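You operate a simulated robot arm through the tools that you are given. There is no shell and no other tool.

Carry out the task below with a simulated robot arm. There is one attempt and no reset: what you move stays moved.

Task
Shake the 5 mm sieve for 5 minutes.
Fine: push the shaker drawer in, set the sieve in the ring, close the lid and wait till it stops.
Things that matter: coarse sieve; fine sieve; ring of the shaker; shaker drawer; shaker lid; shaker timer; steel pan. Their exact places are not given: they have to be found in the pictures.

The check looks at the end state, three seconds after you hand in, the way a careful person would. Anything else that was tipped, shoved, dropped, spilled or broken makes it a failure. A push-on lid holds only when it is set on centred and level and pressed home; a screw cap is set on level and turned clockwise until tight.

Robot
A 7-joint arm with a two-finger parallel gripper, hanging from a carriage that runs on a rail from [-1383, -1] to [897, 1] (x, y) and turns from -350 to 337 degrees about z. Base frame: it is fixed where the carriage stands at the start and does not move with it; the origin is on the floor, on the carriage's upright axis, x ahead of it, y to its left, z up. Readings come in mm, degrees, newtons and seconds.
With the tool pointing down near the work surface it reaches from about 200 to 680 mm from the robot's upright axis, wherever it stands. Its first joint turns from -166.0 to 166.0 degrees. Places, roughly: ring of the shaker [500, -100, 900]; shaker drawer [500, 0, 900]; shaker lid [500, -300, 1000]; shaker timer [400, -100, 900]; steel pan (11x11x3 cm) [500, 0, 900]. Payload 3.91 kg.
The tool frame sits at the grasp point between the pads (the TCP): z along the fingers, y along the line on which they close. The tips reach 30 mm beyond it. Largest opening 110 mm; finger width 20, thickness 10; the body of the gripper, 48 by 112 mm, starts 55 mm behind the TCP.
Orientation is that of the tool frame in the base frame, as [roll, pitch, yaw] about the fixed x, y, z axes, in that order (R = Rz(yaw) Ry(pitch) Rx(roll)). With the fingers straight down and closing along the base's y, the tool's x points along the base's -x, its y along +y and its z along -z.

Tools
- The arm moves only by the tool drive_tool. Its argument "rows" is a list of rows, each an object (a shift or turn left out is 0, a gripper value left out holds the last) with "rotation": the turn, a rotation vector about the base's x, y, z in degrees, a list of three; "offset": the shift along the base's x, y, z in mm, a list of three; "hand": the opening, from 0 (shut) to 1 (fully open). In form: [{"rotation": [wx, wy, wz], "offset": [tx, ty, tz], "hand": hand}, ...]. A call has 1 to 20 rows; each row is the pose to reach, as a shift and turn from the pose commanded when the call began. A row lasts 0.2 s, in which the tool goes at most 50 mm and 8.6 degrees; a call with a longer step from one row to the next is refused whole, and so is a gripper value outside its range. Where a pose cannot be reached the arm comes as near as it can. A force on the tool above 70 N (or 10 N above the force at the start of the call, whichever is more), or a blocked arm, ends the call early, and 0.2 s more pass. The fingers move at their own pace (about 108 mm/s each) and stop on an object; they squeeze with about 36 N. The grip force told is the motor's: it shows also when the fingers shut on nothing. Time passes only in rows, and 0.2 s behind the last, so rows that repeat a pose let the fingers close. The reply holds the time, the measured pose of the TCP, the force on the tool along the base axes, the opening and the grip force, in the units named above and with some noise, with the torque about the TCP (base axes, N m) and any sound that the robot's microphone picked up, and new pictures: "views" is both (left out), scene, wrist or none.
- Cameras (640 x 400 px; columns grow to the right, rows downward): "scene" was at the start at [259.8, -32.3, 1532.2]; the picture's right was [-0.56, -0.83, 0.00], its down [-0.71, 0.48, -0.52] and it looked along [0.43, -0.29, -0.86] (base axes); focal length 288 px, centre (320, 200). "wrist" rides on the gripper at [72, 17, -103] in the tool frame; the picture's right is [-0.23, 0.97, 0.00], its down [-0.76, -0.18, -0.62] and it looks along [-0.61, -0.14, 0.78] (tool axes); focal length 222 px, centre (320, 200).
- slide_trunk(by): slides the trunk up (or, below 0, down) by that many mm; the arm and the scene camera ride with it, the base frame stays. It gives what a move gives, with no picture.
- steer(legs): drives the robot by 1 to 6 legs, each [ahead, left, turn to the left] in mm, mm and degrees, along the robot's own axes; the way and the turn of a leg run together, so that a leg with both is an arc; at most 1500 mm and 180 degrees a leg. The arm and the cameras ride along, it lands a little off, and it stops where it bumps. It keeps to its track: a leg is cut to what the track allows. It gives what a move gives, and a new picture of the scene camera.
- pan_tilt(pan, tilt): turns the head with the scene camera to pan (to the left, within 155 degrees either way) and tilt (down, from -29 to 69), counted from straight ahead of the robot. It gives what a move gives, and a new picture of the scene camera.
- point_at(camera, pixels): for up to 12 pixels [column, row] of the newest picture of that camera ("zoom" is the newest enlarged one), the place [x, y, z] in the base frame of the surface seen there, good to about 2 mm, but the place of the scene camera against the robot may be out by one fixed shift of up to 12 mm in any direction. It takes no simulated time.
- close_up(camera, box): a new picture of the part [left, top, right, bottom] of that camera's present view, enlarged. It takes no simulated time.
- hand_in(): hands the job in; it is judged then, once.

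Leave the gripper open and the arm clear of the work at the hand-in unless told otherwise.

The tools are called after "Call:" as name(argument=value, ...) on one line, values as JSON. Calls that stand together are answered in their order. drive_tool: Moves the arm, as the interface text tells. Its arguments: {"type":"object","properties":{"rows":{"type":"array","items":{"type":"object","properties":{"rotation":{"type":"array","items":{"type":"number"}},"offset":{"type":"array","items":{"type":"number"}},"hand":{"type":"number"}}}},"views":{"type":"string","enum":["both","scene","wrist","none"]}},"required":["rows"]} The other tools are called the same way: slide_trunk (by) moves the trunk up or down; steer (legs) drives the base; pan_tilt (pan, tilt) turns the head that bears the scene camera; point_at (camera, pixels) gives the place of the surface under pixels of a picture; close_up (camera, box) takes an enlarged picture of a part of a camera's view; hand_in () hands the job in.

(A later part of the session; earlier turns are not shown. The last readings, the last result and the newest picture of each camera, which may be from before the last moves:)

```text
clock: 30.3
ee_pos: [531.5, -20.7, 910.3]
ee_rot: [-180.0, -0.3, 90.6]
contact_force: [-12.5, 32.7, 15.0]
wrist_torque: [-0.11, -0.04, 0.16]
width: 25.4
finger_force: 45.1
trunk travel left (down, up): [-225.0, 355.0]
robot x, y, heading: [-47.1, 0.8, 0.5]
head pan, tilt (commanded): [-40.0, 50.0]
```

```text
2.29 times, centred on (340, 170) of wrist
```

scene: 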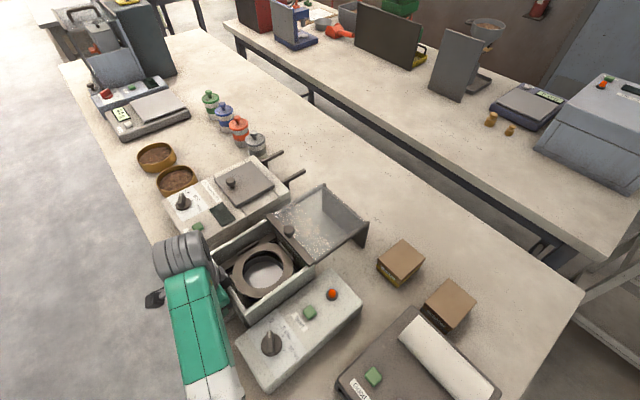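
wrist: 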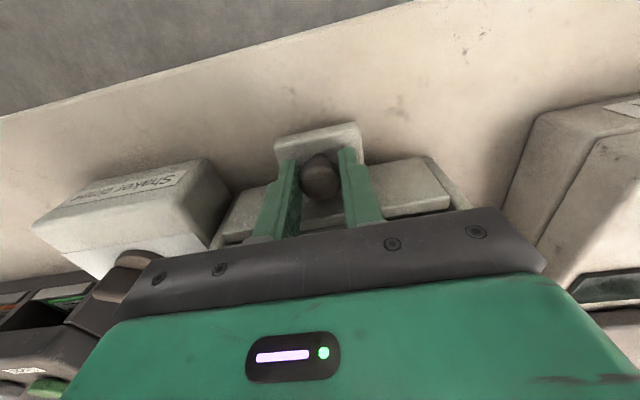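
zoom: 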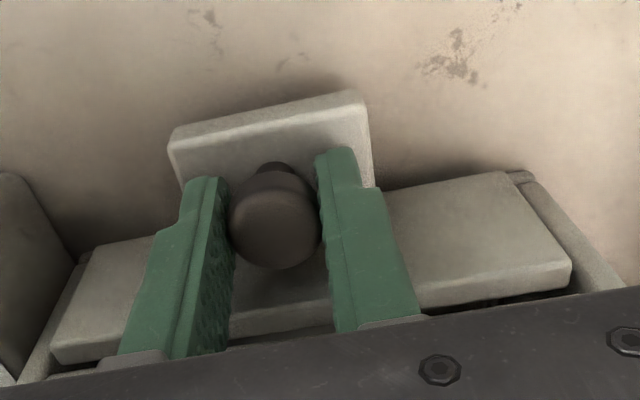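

The drawer is at its stop (force 33 N with no more motion) and the pan lies below the ring. I relax the push, open the fingers and go up.

Call:
drive_tool(rows=[{"offset": [0, 2, 0]}, {"offset": [0, 4, 0]}, {"offset": [0, 4, 0], "hand": 0.5}, {"offset": [0, 4, 0], "hand": 0.5}, {"offset": [0, 4, 20], "hand": 0.5}, {"offset": [0, 4, 60]}, {"offset": [0, 4, 100]}, {"offset": [0, 4, 140]}, {"offset": [0, 4, 180]}, {"offset": [0, 4, 220]}, {"offset": [0, 4, 260]}], views="both")

```text
clock: 32.7
ee_pos: [532.9, -26.5, 1172.5]
ee_rot: [-179.8, -0.1, 90.4]
contact_force: [-0.7, 0.1, 0.3]
wrist_torque: [0.0, -0.03, -0.02]
width: 54.9
finger_force: 0.0
trunk travel left (down, up): [-225.0, 355.0]
robot x, y, heading: [-46.2, 2.1, 0.2]
head pan, tilt (commanded): [-40.0, 50.0]
```

scene: 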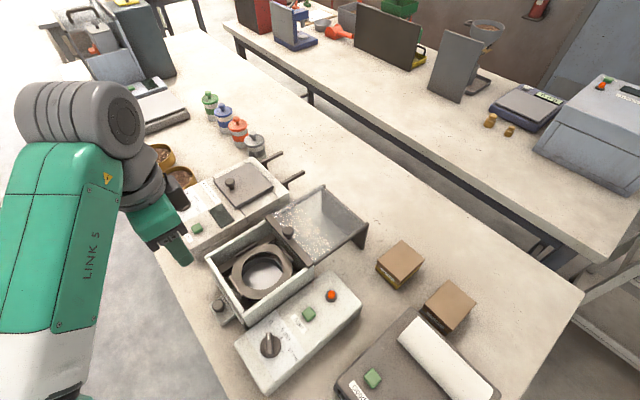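
wrist: 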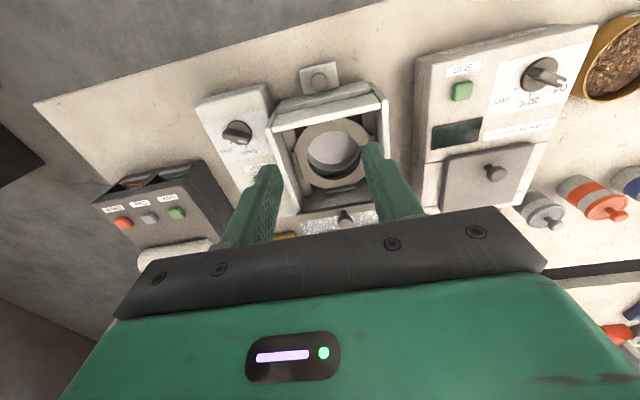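

The drawer is in. I re-measure the ring and tabs from here.

Call:
close_up(camera="wrist", box=[260, 60, 400, 230])

```text
2.35 times, centred on (330, 145) of wrist
```

zoom: 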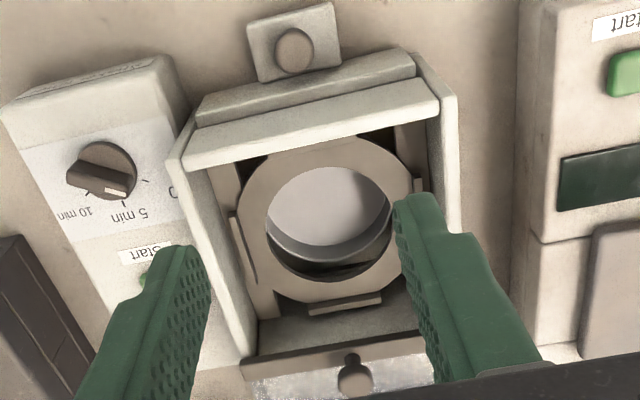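

Call:
drive_tool(rows=[{"hand": 1.0}, {"hand": 1.0}], views="none")

Call:
close_up(camera="wrist", box=[280, 80, 390, 220])

```text
clock: 33.3
ee_pos: [532.2, -25.7, 1171.8]
ee_rot: [180.0, 0.1, 90.4]
contact_force: [-0.4, 0.2, -0.6]
wrist_torque: [0.01, 0.0, 0.02]
width: 109.9
finger_force: 0.1
trunk travel left (down, up): [-225.0, 355.0]
robot x, y, heading: [-50.8, 0.1, 0.4]
head pan, tilt (commanded): [-40.0, 50.0]
```

```text
2.86 times, centred on (335, 150) of wrist
```

zoom: 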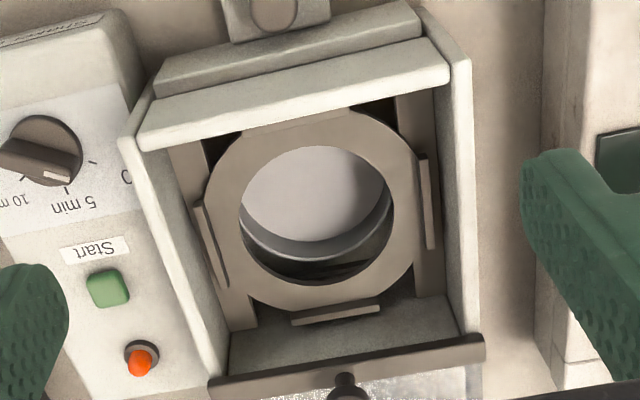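

Call:
point_at(camera="zoom", pixels=[[315, 141], [234, 215], [398, 210], [320, 289], [260, 165], [375, 165], [262, 265], [375, 265], [212, 250], [427, 210], [340, 314], [300, 100]])

Call:
point_at(camera="zoom", pixels=[[195, 210], [222, 280], [421, 165], [432, 245], [295, 321], [378, 309], [140, 160], [225, 370], [462, 100], [470, 330], [290, 95], [345, 385]])

```text
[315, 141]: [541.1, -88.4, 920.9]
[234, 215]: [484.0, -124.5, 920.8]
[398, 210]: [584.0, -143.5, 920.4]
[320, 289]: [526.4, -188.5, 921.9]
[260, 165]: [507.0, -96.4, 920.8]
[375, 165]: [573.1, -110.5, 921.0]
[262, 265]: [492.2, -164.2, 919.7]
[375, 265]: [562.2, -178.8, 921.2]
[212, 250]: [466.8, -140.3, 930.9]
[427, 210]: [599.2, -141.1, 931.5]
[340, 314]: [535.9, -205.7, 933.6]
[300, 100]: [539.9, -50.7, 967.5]
```

```text
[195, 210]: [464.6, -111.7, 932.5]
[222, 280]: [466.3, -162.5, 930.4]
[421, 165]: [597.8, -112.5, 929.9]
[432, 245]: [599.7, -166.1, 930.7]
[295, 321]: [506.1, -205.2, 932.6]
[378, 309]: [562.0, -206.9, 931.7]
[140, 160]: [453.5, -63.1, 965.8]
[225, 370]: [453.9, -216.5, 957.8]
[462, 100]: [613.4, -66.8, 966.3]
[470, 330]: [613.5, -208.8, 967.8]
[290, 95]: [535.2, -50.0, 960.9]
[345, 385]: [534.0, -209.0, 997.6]
```

Ring centre ≈ (533,-138), top z≈921; tabs about 8 mm outside the sieve's outline; front wall top z≈967. I plan to lift the sieve from inside by spreading the fingers (outside span 106 mm ↔ opening ~86 mm). I drive back to the sieve.

Call:
steer(legs=[[616, 0, 0]])

Call:
drive_tool(rows=[{"offset": [0, 0, -30], "hand": 1.0}, {"offset": [0, 0, -70]}, {"offset": [0, 0, -110]}, {"offset": [0, 0, -150]}, {"offset": [0, 0, -172]}, {"offset": [0, 0, -172]}], views="wrist")

Call:
close_up(camera="wrist", box=[240, 110, 400, 230])

```text
clock: 36.8
ee_pos: [1145.1, -23.6, 1171.6]
ee_rot: [-179.9, 0.1, 90.7]
contact_force: [-0.2, 0.6, -0.4]
wrist_torque: [0.01, 0.02, -0.01]
width: 110.0
finger_force: 0.0
trunk travel left (down, up): [-225.0, 355.0]
robot x, y, heading: [565.3, 0.1, 0.7]
head pan, tilt (commanded): [-40.0, 50.0]
```

scene: 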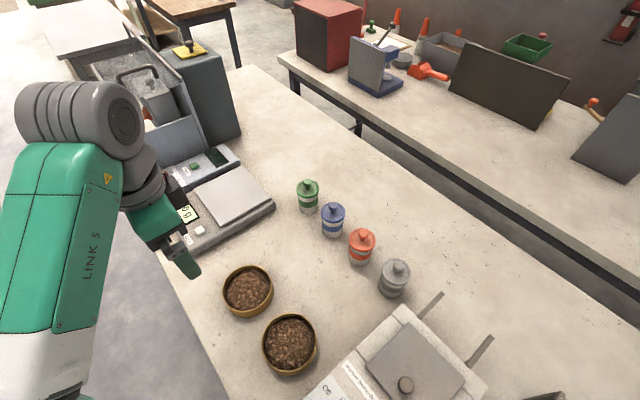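

```text
clock: 38.2
ee_pos: [1144.9, -23.7, 1001.0]
ee_rot: [-180.0, 0.0, 90.6]
contact_force: [0.2, -0.3, -0.4]
wrist_torque: [-0.01, 0.02, -0.02]
width: 110.0
finger_force: 0.0
trunk travel left (down, up): [-225.0, 355.0]
robot x, y, heading: [560.3, -2.5, 0.7]
head pan, tilt (commanded): [-40.0, 50.0]
```

wrist: 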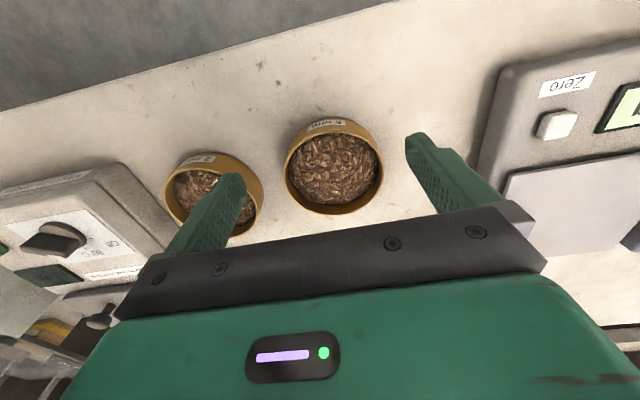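

```text
3.33 times, centred on (320, 170) of wrist
```

zoom: 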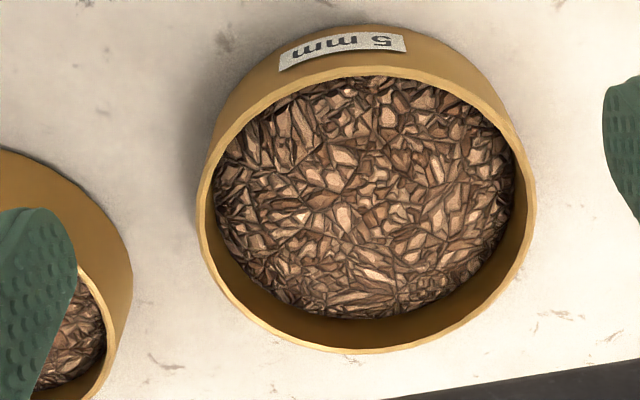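

Call:
point_at(camera="zoom", pixels=[[204, 207], [531, 207], [355, 72], [362, 350], [245, 120], [487, 110], [240, 292], [485, 303], [300, 338], [430, 343], [300, 87], [420, 74]])

Call:
point_at(camera="zoom", pixels=[[360, 200], [240, 200], [490, 200], [300, 300], [420, 290], [235, 150], [500, 150], [220, 240], [515, 230], [360, 325]])

```text
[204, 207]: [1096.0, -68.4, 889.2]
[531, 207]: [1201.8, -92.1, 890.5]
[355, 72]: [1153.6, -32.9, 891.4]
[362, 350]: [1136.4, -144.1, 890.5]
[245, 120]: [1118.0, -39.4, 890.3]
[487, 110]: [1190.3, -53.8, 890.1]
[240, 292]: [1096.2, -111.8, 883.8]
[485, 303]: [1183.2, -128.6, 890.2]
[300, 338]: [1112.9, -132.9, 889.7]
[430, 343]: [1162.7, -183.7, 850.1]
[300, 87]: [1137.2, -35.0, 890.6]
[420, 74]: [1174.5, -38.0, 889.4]
```

```text
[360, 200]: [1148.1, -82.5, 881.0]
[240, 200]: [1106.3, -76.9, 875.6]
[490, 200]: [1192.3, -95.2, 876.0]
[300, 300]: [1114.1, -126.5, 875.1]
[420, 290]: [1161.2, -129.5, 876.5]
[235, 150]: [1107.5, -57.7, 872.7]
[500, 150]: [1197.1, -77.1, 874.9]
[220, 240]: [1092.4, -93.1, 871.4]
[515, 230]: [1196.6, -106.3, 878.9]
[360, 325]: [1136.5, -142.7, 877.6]
```

Sieve centre ≈ (1147.5,-88), radius 55.5, rim z=890, material ~875 near the wall. I align over it with the fingers at 0.65 and go down to tips z≈900 first.

Call:
drive_tool(rows=[{"offset": [1.3, -32, 0], "hand": 0.65}, {"offset": [2.6, -64.3, 0]}, {"offset": [2.6, -64.3, -35]}, {"offset": [2.6, -64.3, -60]}, {"offset": [2.6, -64.3, -70]}, {"offset": [2.6, -64.3, -70]}], views="both")

Call:
close_up(camera="wrist", box=[200, 110, 440, 240])

```text
clock: 39.6
ee_pos: [1146.7, -87.6, 931.2]
ee_rot: [179.9, 0.1, 90.7]
contact_force: [-0.2, 1.1, -0.3]
wrist_torque: [-0.01, 0.02, 0.02]
width: 71.4
finger_force: 0.0
trunk travel left (down, up): [-225.0, 355.0]
robot x, y, heading: [563.7, -2.7, 0.9]
head pan, tilt (commanded): [-40.0, 50.0]
```

scene: 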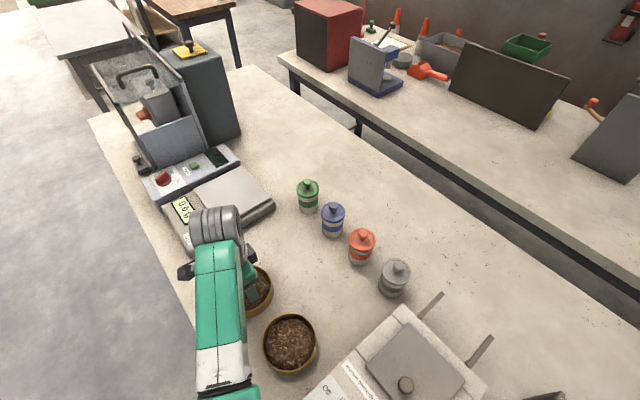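
wrist: 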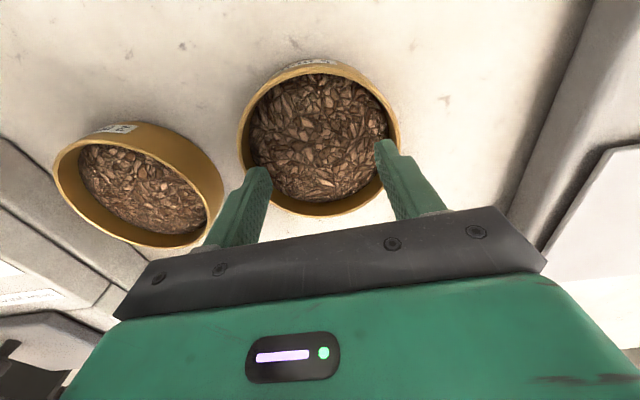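

```text
2.67 times, centred on (320, 175) of wrist
```

zoom: 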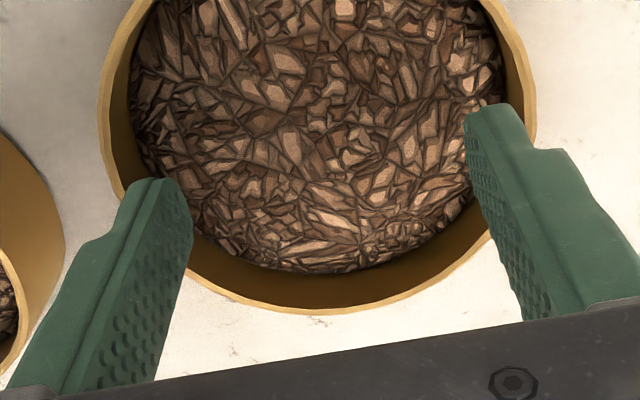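

Fingers are inside the outline (left tip x≈1101, right ≈1192; inner wall 1094.5…1200). I go down 21 mm into the rim and look.

Call:
drive_tool(rows=[{"offset": [0.5, 0, -6]}, {"offset": [0.5, 0, -12]}, {"offset": [0.5, 0, -17]}, {"offset": [0.5, 0, -21]}, {"offset": [0.5, 0, -21]}], views="wrist")

Call:
close_up(camera="wrist", box=[200, 110, 440, 240])

```text
clock: 40.8
ee_pos: [1148.3, -85.8, 908.8]
ee_rot: [-180.0, 0.0, 90.7]
contact_force: [0.3, 0.8, 0.1]
wrist_torque: [-0.04, 0.01, -0.01]
width: 71.9
finger_force: 0.0
trunk travel left (down, up): [-225.0, 355.0]
robot x, y, heading: [563.6, 1.3, 0.5]
head pan, tilt (commanded): [-40.0, 50.0]
```

wrist: 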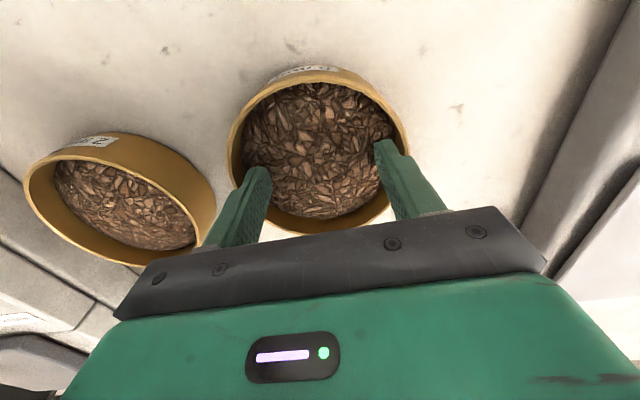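

```text
2.67 times, centred on (320, 175) of wrist
```

zoom: 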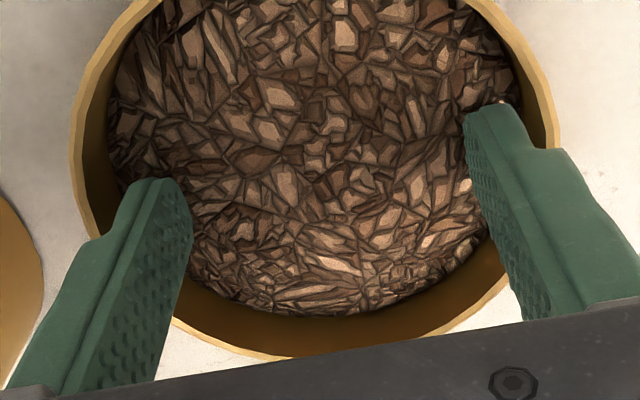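

No contact yet. I spread the fingers gradually against the inner wall.

Call:
drive_tool(rows=[{"hand": 0.72}, {"hand": 0.76}, {"hand": 0.8}, {"hand": 0.84}, {"hand": 0.88}, {"hand": 0.92}, {"hand": 1.0}, {"hand": 1.0}, {"hand": 1.0}], views="wrist")

Call:
close_up(camera="wrist", box=[200, 110, 440, 240])

```text
clock: 42.8
ee_pos: [1146.5, -85.5, 909.0]
ee_rot: [-179.9, 0.1, 90.7]
contact_force: [-0.3, 0.0, -0.2]
wrist_torque: [0.01, 0.02, 0.01]
width: 81.8
finger_force: 0.1
trunk travel left (down, up): [-225.0, 355.0]
robot x, y, heading: [561.9, 1.7, 0.5]
head pan, tilt (commanded): [-40.0, 50.0]
```

wrist: 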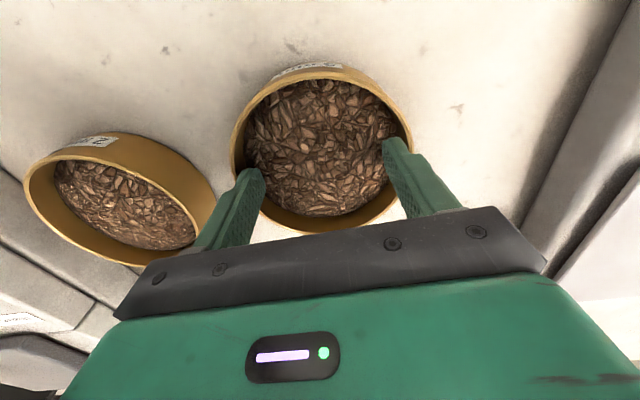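

```text
2.67 times, centred on (320, 175) of wrist
```

zoom: 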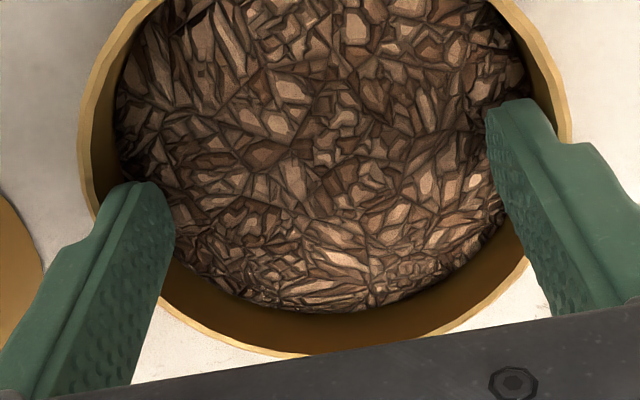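

The fingers stopped at 81.8 mm, i.e. against the inner wall. I try a slow 12 mm lift and read the weight.

Call:
drive_tool(rows=[{"offset": [0, 0, 1]}, {"offset": [0, 0, 2]}, {"offset": [0, 0, 4]}, {"offset": [0, 0, 6]}, {"offset": [0, 0, 8]}, {"offset": [0, 0, 10]}, {"offset": [0, 0, 12]}, {"offset": [0, 0, 12]}], views="both")

Call:
close_up(camera="wrist", box=[200, 50, 440, 240])

Call:
close_up(camera="scene", box=[180, 200, 330, 390])

```text
clock: 44.6
ee_pos: [1148.5, -87.5, 921.0]
ee_rot: [-179.9, 0.1, 90.7]
contact_force: [-0.2, 0.7, -0.4]
wrist_torque: [0.02, 0.0, 0.02]
width: 81.6
finger_force: 0.0
trunk travel left (down, up): [-225.0, 355.0]
robot x, y, heading: [562.6, -0.7, 0.8]
head pan, tilt (commanded): [-40.0, 50.0]
```

scene: 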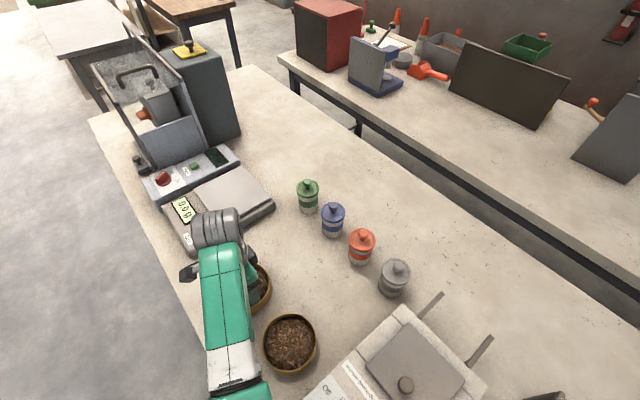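
wrist: 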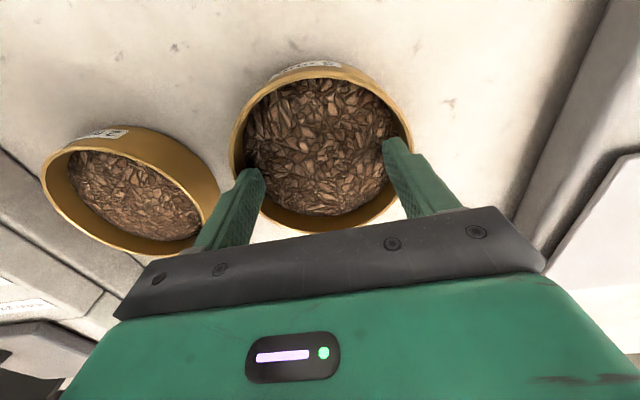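

```text
2.11 times, centred on (320, 145) of wrist
```

zoom: 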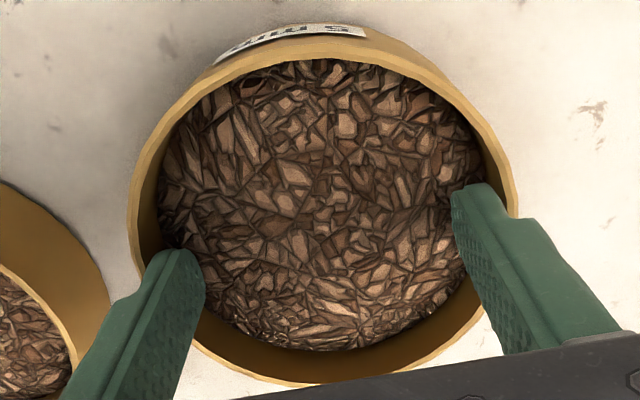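

```text
2.11 times, centred on (255, 295) of scene
```

zoom: 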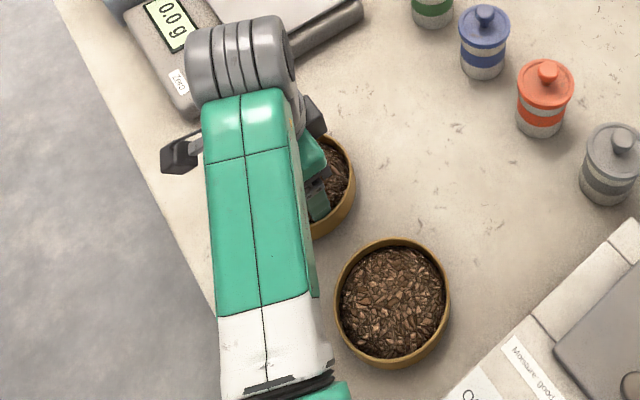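

Call:
point_at(camera="wrist", pixels=[[232, 140], [411, 140], [318, 68], [320, 231], [320, 150], [300, 230], [360, 222], [255, 95], [385, 95]])

```text
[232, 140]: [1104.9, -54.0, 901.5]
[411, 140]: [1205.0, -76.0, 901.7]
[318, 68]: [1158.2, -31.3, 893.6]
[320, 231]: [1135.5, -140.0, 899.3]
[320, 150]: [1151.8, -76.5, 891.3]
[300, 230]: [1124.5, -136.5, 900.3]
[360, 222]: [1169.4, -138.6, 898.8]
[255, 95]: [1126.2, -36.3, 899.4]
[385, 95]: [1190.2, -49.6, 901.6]
```

The rim now reads z≈901 all round: the sieve is lifted and level. I lift it further, smoothly.

Call:
drive_tool(rows=[{"offset": [0, 0, 4]}, {"offset": [0, 0, 10]}, {"offset": [0, 0, 20]}, {"offset": [0, 0, 32]}, {"offset": [0, 0, 46]}, {"offset": [0, 0, 60]}, {"offset": [0, 0, 74]}, {"offset": [0, 0, 88]}, {"offset": [0, 0, 102]}, {"offset": [0, 0, 116]}, {"offset": [0, 0, 128]}, {"offset": [0, 0, 136]}, {"offset": [0, 0, 140]}, {"offset": [0, 0, 140]}], views="both")

Call:
point_at(camera="wrist", pixels=[[232, 140], [411, 140], [318, 69], [320, 231], [320, 150], [300, 230], [360, 222], [255, 95], [385, 95]])

```text
clock: 47.6
ee_pos: [1148.0, -86.6, 1062.3]
ee_rot: [-180.0, 0.0, 90.7]
contact_force: [0.1, -0.5, -1.9]
wrist_torque: [0.0, 0.03, 0.03]
width: 82.6
finger_force: 0.1
trunk travel left (down, up): [-225.0, 355.0]
robot x, y, heading: [564.7, 1.3, 0.7]
head pan, tilt (commanded): [-40.0, 50.0]
```

scene: 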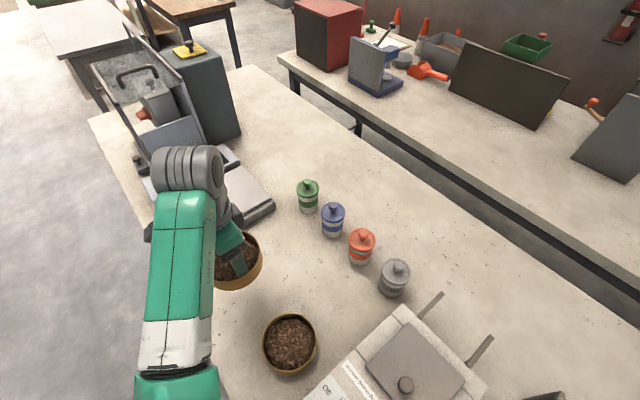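
wrist: 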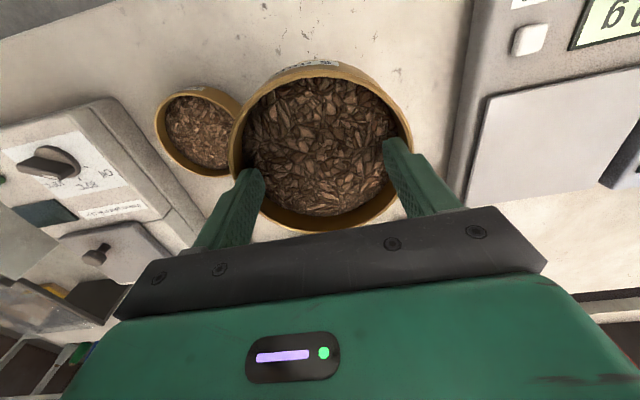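

```text
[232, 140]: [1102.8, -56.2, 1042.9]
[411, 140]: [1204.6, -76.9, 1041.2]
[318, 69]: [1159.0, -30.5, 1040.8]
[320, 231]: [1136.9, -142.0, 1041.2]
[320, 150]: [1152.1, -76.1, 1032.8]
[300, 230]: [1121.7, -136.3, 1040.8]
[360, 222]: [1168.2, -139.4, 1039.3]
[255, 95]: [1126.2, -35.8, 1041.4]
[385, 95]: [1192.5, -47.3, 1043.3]
```

Held steady and level (rim z≈1041 all round, centred on the TCP). Raise another 50 mm and drive back 615 mm with it.

Call:
drive_tool(rows=[{"offset": [0, 0, 4]}, {"offset": [0, 0, 12]}, {"offset": [0, 0, 24]}, {"offset": [0, 0, 36]}, {"offset": [0, 0, 46]}, {"offset": [0, 0, 50]}, {"offset": [0, 0, 50]}], views="none")

Call:
steer(legs=[[-615, 0, 0]])

Call:
drive_tool(rows=[{"offset": [0, 0, 0]}], views="wrist")

```text
clock: 49.2
ee_pos: [1147.6, -86.4, 1110.9]
ee_rot: [-180.0, -0.1, 90.7]
contact_force: [-1.4, -0.1, -2.0]
wrist_torque: [-0.02, 0.03, 0.0]
width: 82.7
finger_force: 0.1
trunk travel left (down, up): [-225.0, 355.0]
robot x, y, heading: [563.1, 3.5, 0.5]
head pan, tilt (commanded): [-40.0, 50.0]
```

```text
clock: 52.6
ee_pos: [534.8, -87.3, 1109.9]
ee_rot: [-180.0, 0.0, 90.7]
contact_force: [-0.7, 0.0, -1.4]
wrist_torque: [-0.01, -0.02, 0.03]
width: 82.9
finger_force: 0.1
trunk travel left (down, up): [-225.0, 355.0]
robot x, y, heading: [-53.3, -5.2, 0.6]
head pan, tilt (commanded): [-40.0, 50.0]
```

scene: 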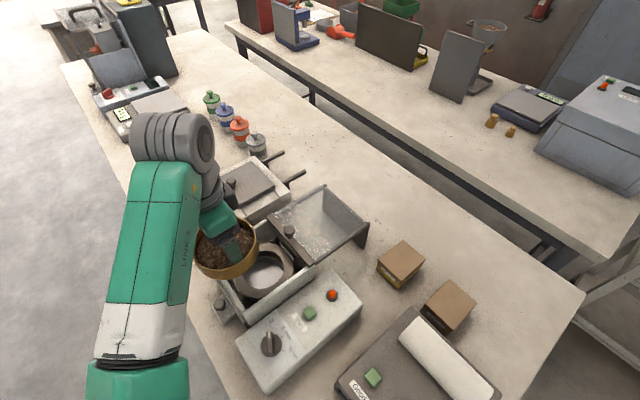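

```text
clock: 53.0
ee_pos: [535.1, -87.0, 1110.3]
ee_rot: [-179.8, 0.0, 90.7]
contact_force: [1.2, -0.7, -1.8]
wrist_torque: [-0.04, 0.0, 0.02]
width: 82.9
finger_force: 0.0
trunk travel left (down, up): [-225.0, 355.0]
robot x, y, heading: [-46.4, -0.4, 0.6]
head pan, tilt (commanded): [-40.0, 50.0]
```

wrist: 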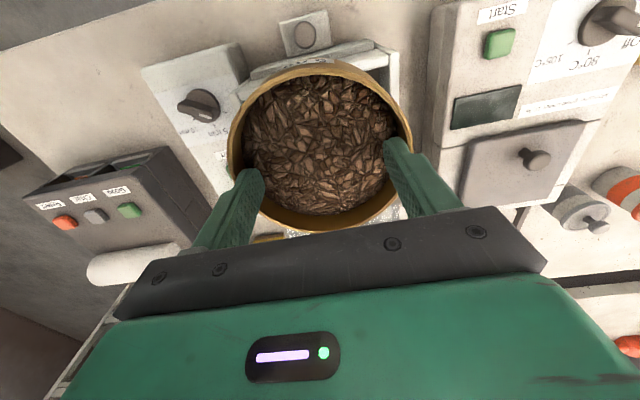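

Still held. I check the rim height against the TCP.

Call:
point_at(camera="wrist", pixels=[[232, 140], [411, 140], [318, 65], [318, 231], [320, 150], [300, 230], [360, 222], [255, 92], [385, 92]])

```text
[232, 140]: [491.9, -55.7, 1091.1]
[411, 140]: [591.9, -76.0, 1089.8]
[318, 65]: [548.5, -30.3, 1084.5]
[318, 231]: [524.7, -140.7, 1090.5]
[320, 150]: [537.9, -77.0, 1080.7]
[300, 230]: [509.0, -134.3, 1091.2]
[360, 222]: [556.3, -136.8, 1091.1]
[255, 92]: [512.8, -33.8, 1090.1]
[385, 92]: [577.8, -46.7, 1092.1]
```

Rim 1090.5 with TCP 1110: still firm. Now move to (533,-138) and lower to just above the ring (bottom ≈ 15 mm above).

Call:
drive_tool(rows=[{"offset": [-0.5, -6, 0]}, {"offset": [-1, -16, 0]}, {"offset": [-1.5, -28, 0]}, {"offset": [-2, -40, 0]}, {"offset": [-2, -48, 0]}, {"offset": [-2, -51, 0]}, {"offset": [-2, -51, -4]}, {"offset": [-2, -51, -12]}, {"offset": [-2, -51, -24]}, {"offset": [-2, -51, -38]}, {"offset": [-2, -51, -52]}, {"offset": [-2, -51, -66]}, {"offset": [-2, -51, -80]}, {"offset": [-2, -51, -92]}, {"offset": [-2, -51, -102]}, {"offset": [-2, -51, -110]}, {"offset": [-2, -51, -114]}, {"offset": [-2, -51, -114]}], views="both")

Call:
close_up(camera="wrist", box=[180, 40, 460, 240])

Call:
close_up(camera="scene", box=[180, 180, 380, 340])

```text
clock: 56.8
ee_pos: [532.7, -137.4, 995.7]
ee_rot: [-180.0, -0.1, 90.8]
contact_force: [0.1, -0.2, -0.8]
wrist_torque: [0.02, 0.0, 0.01]
width: 82.8
finger_force: 0.1
trunk travel left (down, up): [-225.0, 355.0]
robot x, y, heading: [-52.1, 0.4, 0.7]
head pan, tilt (commanded): [-40.0, 50.0]
```

scene: 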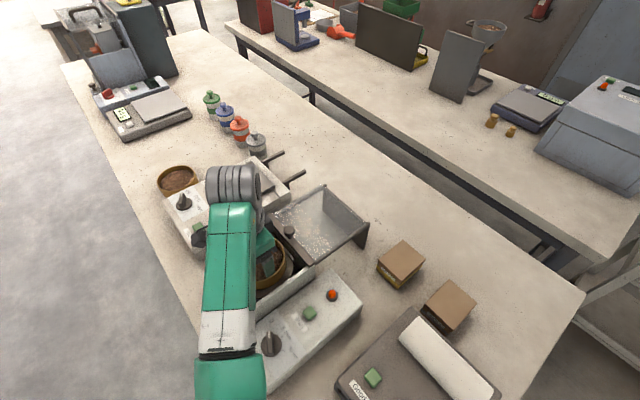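
wrist: 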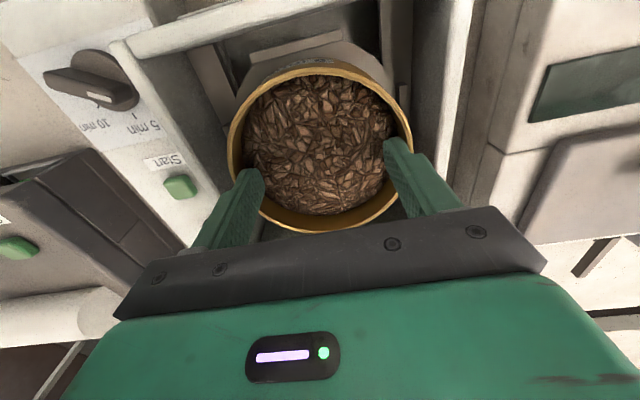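

```text
2.00 times, centred on (320, 140) of wrist
```

zoom: 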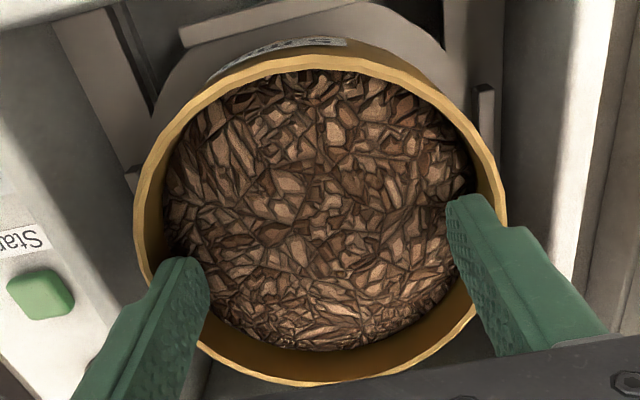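

```text
2.50 times, centred on (280, 260) of scene
```

zoom: 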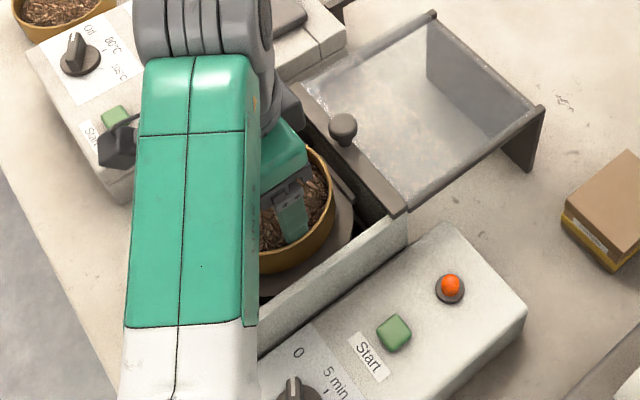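

Fits well between the walls. I check the tabs and the rim position before the last drop.

Call:
point_at(camera="zoom", pixels=[[260, 28], [485, 115], [132, 178], [145, 200], [495, 180], [320, 62], [310, 381], [180, 125], [450, 105], [230, 365], [420, 350]])

```text
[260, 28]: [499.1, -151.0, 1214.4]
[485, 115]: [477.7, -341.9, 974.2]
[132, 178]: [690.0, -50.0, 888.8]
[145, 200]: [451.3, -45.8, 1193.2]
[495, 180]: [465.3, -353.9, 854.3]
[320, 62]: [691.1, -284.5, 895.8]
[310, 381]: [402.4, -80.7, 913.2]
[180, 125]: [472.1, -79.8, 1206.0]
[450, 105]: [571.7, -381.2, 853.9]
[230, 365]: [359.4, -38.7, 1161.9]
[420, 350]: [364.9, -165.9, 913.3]
```

Call:
point_at(camera="wrist", pixels=[[290, 54], [402.5, 97.5], [226, 129], [232.5, 140], [408, 130], [320, 71], [315, 230], [250, 103], [386, 93], [275, 223], [370, 215]])

```text
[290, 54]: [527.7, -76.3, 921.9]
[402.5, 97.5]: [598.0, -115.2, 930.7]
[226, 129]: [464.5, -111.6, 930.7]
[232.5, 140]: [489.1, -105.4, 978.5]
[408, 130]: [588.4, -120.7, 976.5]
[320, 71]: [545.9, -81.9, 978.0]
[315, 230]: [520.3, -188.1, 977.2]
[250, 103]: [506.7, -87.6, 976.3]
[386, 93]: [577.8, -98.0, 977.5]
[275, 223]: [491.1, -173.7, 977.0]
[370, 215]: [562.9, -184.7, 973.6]
```

Sieve centre ≈ (534,-136) against ring centre ≈ (533,-138): within 2 mm. Rim z≈977 so ~15 mm to go. I lower slowly.

Call:
drive_tool(rows=[{"offset": [-0.5, -1, -3]}, {"offset": [-0.5, -1, -6]}, {"offset": [-0.5, -1, -9]}, {"offset": [-0.5, -1, -11]}, {"offset": [-0.5, -1, -12.5]}, {"offset": [-0.5, -1, -13.5]}, {"offset": [-0.5, -1, -13.5]}], views="none")

```text
clock: 58.4
ee_pos: [532.0, -139.2, 982.5]
ee_rot: [-179.9, 0.1, 90.7]
contact_force: [-0.8, 0.5, -1.1]
wrist_torque: [0.02, -0.01, -0.02]
width: 82.8
finger_force: 0.1
trunk travel left (down, up): [-225.0, 355.0]
robot x, y, heading: [-49.0, 0.7, 0.5]
head pan, tilt (commanded): [-40.0, 50.0]
```

Call:
drive_tool(rows=[{"offset": [0, 0, -1]}, {"offset": [0, 0, -2]}, {"offset": [0, 0, -2]}], views="wrist")

```text
clock: 59.2
ee_pos: [533.0, -138.1, 980.9]
ee_rot: [180.0, -0.1, 90.7]
contact_force: [0.0, 1.5, 2.6]
wrist_torque: [0.0, -0.06, -0.01]
width: 82.5
finger_force: 0.1
trunk travel left (down, up): [-225.0, 355.0]
robot x, y, heading: [-48.7, -5.2, 0.8]
head pan, tilt (commanded): [-40.0, 50.0]
```

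wrist: 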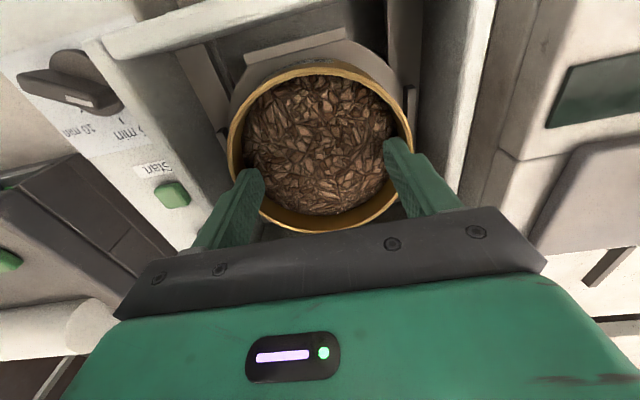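

The z-force flipped from -1 to +2.6 N: it is touching. I check the rim's height, then give one more mm.

Call:
point_at(camera="wrist", pixels=[[232.5, 140], [408, 130], [318, 70], [315, 230], [250, 103], [386, 93], [275, 223], [370, 215], [290, 54]])

Call:
drive_tool(rows=[{"offset": [0, 0, -1]}, {"offset": [0, 0, -1]}], views="none")

```text
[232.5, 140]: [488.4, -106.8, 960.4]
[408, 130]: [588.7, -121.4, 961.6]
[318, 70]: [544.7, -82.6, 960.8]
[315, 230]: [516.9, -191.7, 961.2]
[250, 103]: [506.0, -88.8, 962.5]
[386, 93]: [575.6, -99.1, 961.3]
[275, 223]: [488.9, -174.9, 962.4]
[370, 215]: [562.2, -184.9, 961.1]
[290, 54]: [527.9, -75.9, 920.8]
```

```text
clock: 59.8
ee_pos: [533.3, -138.2, 980.5]
ee_rot: [179.9, 0.1, 90.7]
contact_force: [-1.4, 2.4, 13.8]
wrist_torque: [0.05, 0.07, -0.01]
width: 83.0
finger_force: 0.1
trunk travel left (down, up): [-225.0, 355.0]
robot x, y, heading: [-49.1, 2.2, 0.9]
head pan, tilt (commanded): [-40.0, 50.0]
```

Rim z≈961.4 all round = ring 921.4 + 40: seated. Now relieve, bring the fingers inward and rise.

Call:
drive_tool(rows=[{"offset": [0, 0, 1.2]}, {"offset": [0, 0, 1.2], "hand": 0.7}, {"offset": [0, 0, 1.2], "hand": 0.65}, {"offset": [0, 0, 1.2], "hand": 0.65}], views="wrist")

Call:
point_at(camera="wrist", pixels=[[232.5, 140], [408, 130], [318, 70], [315, 230], [250, 103], [386, 93], [275, 223], [370, 215], [290, 54]])

```text
clock: 60.8
ee_pos: [531.6, -139.0, 980.8]
ee_rot: [-179.9, 0.0, 90.6]
contact_force: [0.1, 0.6, 0.4]
wrist_torque: [-0.03, 0.0, 0.02]
width: 71.5
finger_force: 0.0
trunk travel left (down, up): [-225.0, 355.0]
robot x, y, heading: [-47.8, 4.2, 0.8]
head pan, tilt (commanded): [-40.0, 50.0]
```

wrist: 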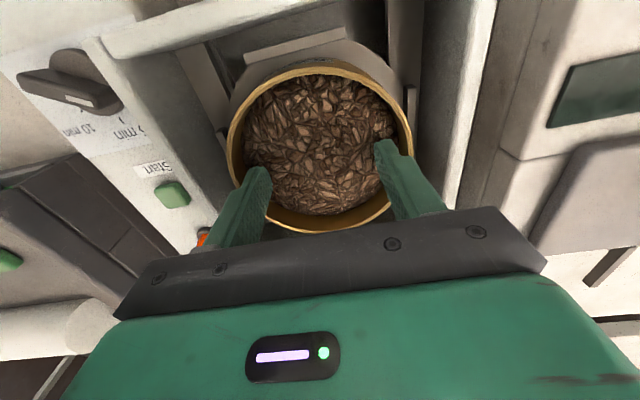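

```text
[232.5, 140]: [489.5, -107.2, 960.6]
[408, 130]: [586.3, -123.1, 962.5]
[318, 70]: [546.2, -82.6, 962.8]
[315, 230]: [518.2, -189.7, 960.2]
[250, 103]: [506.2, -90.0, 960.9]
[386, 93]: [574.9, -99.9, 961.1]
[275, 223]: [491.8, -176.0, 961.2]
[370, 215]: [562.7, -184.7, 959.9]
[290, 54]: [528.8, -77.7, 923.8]
```

The sieve sits level on the ring. I raise the arm straight up and take a view.

Call:
drive_tool(rows=[{"offset": [0, 0, 5]}, {"offset": [0, 0, 15]}, {"offset": [0, 0, 40]}, {"offset": [0, 0, 80]}, {"offset": [0, 30, 120]}, {"offset": [0, 70, 150]}, {"offset": [0, 110, 180]}, {"offset": [0, 112, 190]}], views="both")

Call:
close_up(camera="wrist", box=[230, 40, 420, 230])

```text
clock: 62.6
ee_pos: [532.7, -27.0, 1172.3]
ee_rot: [-180.0, 0.0, 90.8]
contact_force: [-0.7, -0.8, 0.0]
wrist_torque: [0.01, -0.03, 0.0]
width: 71.6
finger_force: 0.1
trunk travel left (down, up): [-225.0, 355.0]
robot x, y, heading: [-50.4, -2.7, 0.4]
head pan, tilt (commanded): [-40.0, 50.0]
```

scene: 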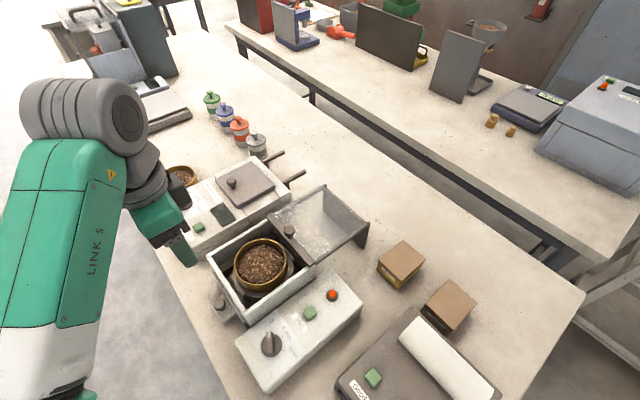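
wrist: 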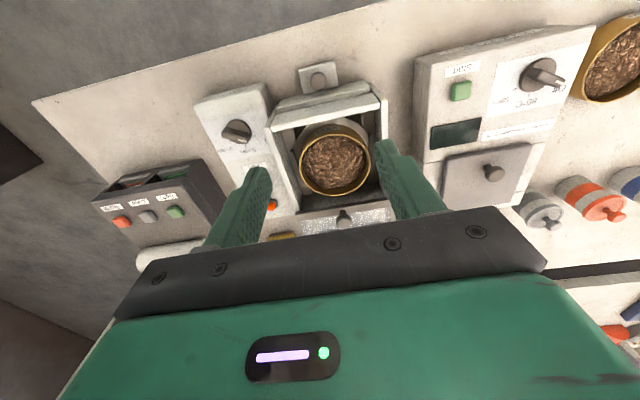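

```text
2.11 times, centred on (325, 135) of wrist
```

zoom: 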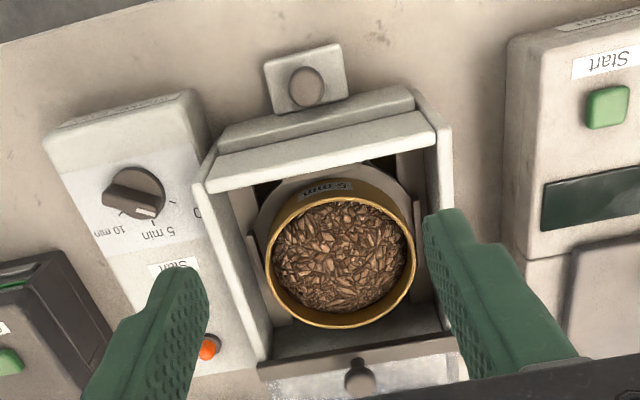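

The 5 mm sieve is in the ring. Now the lid: I measure its knob (zoom (360,375)) and bar.

Call:
point_at(camera="zoom", pixels=[[360, 378], [352, 376], [368, 376], [359, 360], [300, 368], [420, 352], [300, 385], [290, 160], [330, 140]])

Call:
point_at(camera="scene", pixels=[[289, 230], [289, 236], [310, 258], [315, 265], [274, 215], [367, 235], [325, 187], [345, 212], [365, 245], [330, 188]])

```text
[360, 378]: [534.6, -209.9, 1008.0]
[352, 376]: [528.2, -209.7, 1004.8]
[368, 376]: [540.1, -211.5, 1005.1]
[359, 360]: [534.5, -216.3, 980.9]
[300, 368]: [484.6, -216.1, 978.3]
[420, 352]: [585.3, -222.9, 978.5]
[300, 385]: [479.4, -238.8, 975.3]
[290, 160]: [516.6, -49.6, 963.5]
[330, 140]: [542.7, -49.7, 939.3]
```

```text
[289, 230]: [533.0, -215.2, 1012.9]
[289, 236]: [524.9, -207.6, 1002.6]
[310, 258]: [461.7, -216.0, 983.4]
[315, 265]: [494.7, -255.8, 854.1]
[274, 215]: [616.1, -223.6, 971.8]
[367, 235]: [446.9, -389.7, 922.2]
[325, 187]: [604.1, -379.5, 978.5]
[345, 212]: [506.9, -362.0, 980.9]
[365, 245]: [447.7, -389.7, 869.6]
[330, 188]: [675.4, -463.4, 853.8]
```

Lid bar top z≈978, knob centre ≈ (533.5,-215), top z≈1010. I move above the knob, fingers half open.

Call:
drive_tool(rows=[{"offset": [0, -40, 0], "hand": 0.6}, {"offset": [0.5, -80, -10]}, {"offset": [0.8, -120, -30]}, {"offset": [0.8, -160, -60]}, {"offset": [0.8, -188, -90]}, {"offset": [0.8, -188, -110]}, {"offset": [0.8, -188, -110]}], views="wrist")

Call:
close_up(camera="wrist", box=[220, 90, 420, 240])

```text
clock: 64.2
ee_pos: [532.6, -215.1, 1060.2]
ee_rot: [179.9, 0.0, 90.8]
contact_force: [0.8, 0.4, 0.5]
wrist_torque: [-0.02, 0.03, -0.02]
width: 65.9
finger_force: 0.0
trunk travel left (down, up): [-225.0, 355.0]
robot x, y, heading: [-49.2, -0.2, 0.7]
head pan, tilt (commanded): [-40.0, 50.0]
```

wrist: 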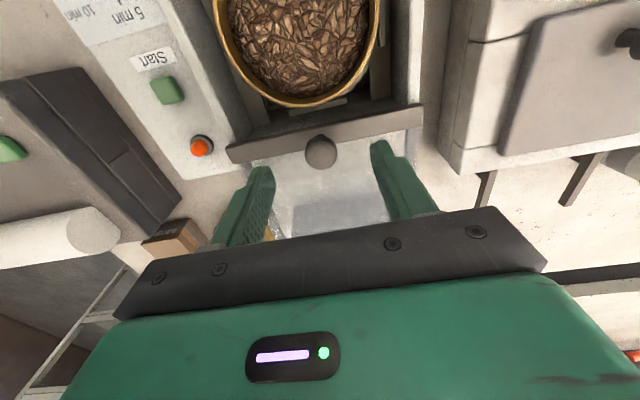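

```text
2.67 times, centred on (320, 165) of wrist
```

zoom: 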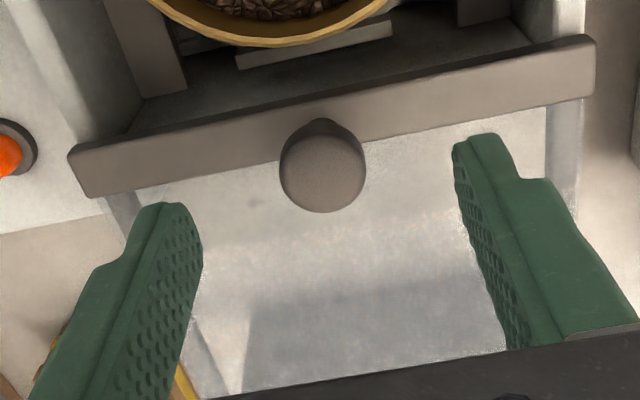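

Call:
point_at(camera="zoom", pixels=[[322, 170], [282, 170], [362, 165], [322, 205], [322, 130], [200, 150], [450, 110], [250, 205]])

```text
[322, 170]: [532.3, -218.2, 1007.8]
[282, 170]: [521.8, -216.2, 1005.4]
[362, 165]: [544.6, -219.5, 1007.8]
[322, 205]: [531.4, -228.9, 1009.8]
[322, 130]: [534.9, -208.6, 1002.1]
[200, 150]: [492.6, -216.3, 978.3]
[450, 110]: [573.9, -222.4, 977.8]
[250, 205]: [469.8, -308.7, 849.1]
```

Knob centre (533,-218), ~24 mm across. I lower to tips z≈984 and close on it.

Call:
drive_tool(rows=[{"offset": [0.5, -3, -15]}, {"offset": [0.5, -3, -30]}, {"offset": [0.5, -3, -40]}, {"offset": [0.5, -3, -46]}, {"offset": [0.5, -3, -46], "hand": 0.3}, {"offset": [0.5, -3, -46], "hand": 0.0}, {"offset": [0.5, -3, -46], "hand": 0.0}, {"offset": [0.5, -3, -46], "hand": 0.0}], views="wrist")

```text
clock: 66.0
ee_pos: [531.2, -218.6, 1014.1]
ee_rot: [-179.9, 0.0, 90.6]
contact_force: [-13.1, -0.2, 7.5]
wrist_torque: [0.35, 0.16, -0.13]
width: 25.4
finger_force: 45.2
trunk travel left (down, up): [-225.0, 355.0]
robot x, y, heading: [-50.9, -0.6, 0.9]
head pan, tilt (commanded): [-40.0, 50.0]
```

wrist: 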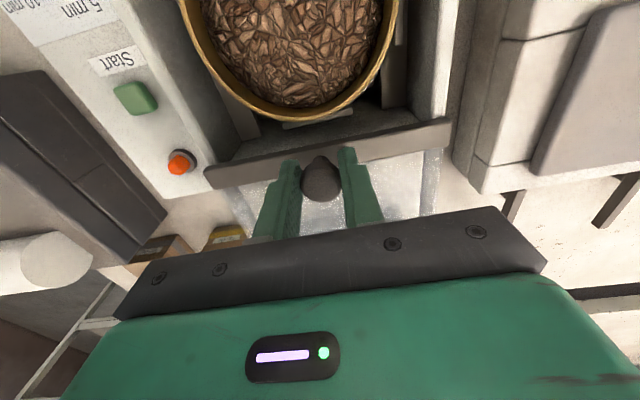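

Gripped. Sideways force -13 N in x, so I shift x by -1 and slide the lid toward +y.

Call:
drive_tool(rows=[{"offset": [-1, 0, 0]}, {"offset": [-1, 3, 0]}, {"offset": [-1, 8, 0]}, {"offset": [-1, 15, 0]}, {"offset": [-1, 23, 0]}, {"offset": [-1, 31, 0]}, {"offset": [-1, 39, 0]}, {"offset": [-1, 47, 0]}, {"offset": [-1, 55, 0]}, {"offset": [-1, 63, 0]}, {"offset": [-1, 71, 0]}, {"offset": [-1, 79, 0]}, {"offset": [-1, 87, 0]}, {"offset": [-1, 94, 0]}, {"offset": [-1, 98, 0]}, {"offset": [-1, 100, 0]}], views="both")

```text
clock: 69.4
ee_pos: [531.0, -117.1, 1013.9]
ee_rot: [-179.9, 0.0, 90.7]
contact_force: [7.6, -0.8, -28.5]
wrist_torque: [0.03, -0.06, 0.09]
width: 25.5
finger_force: 44.4
trunk travel left (down, up): [-225.0, 355.0]
robot x, y, heading: [-46.7, 2.1, 0.5]
head pan, tilt (commanded): [-40.0, 50.0]
```

scene: 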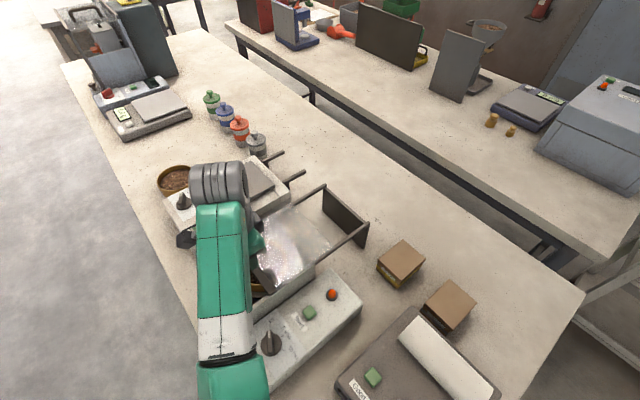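
wrist: 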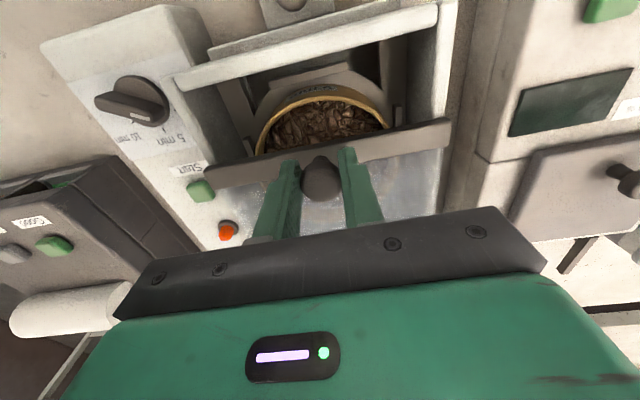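

The lid slides well and the rails stay behind. z-force -28 N, so I go 1 mm lower and slide on another 50 mm.

Call:
drive_tool(rows=[{"offset": [0.5, 2, -1]}, {"offset": [0.5, 7, -1.5]}, {"offset": [0.5, 14, -1.5]}, {"offset": [0.5, 21, -1.5]}, {"offset": [0.5, 28, -1.5]}, {"offset": [0.5, 34, -1.5]}, {"offset": [0.5, 40, -1.5]}, {"offset": [0.5, 44, -1.5]}, {"offset": [0.5, 48, -1.5]}, {"offset": [0.5, 50, -1.5]}], views="wrist")

```text
clock: 71.6
ee_pos: [531.9, -68.7, 1014.3]
ee_rot: [-179.9, 0.2, 90.7]
contact_force: [-31.6, 0.2, 45.5]
wrist_torque: [-0.68, -0.08, -0.5]
width: 25.1
finger_force: 44.9
trunk travel left (down, up): [-225.0, 355.0]
robot x, y, heading: [-46.7, 4.4, 0.4]
head pan, tilt (commanded): [-40.0, 50.0]
```

wrist: 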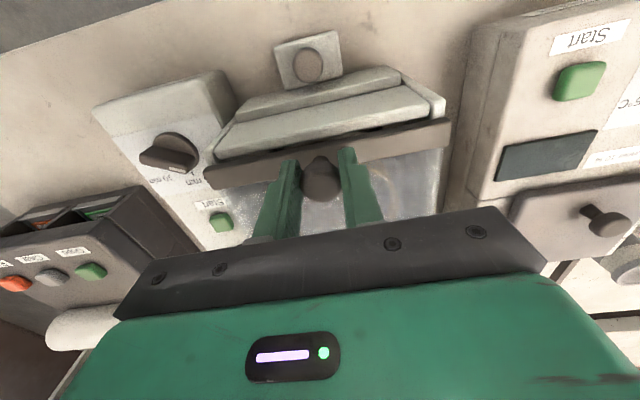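

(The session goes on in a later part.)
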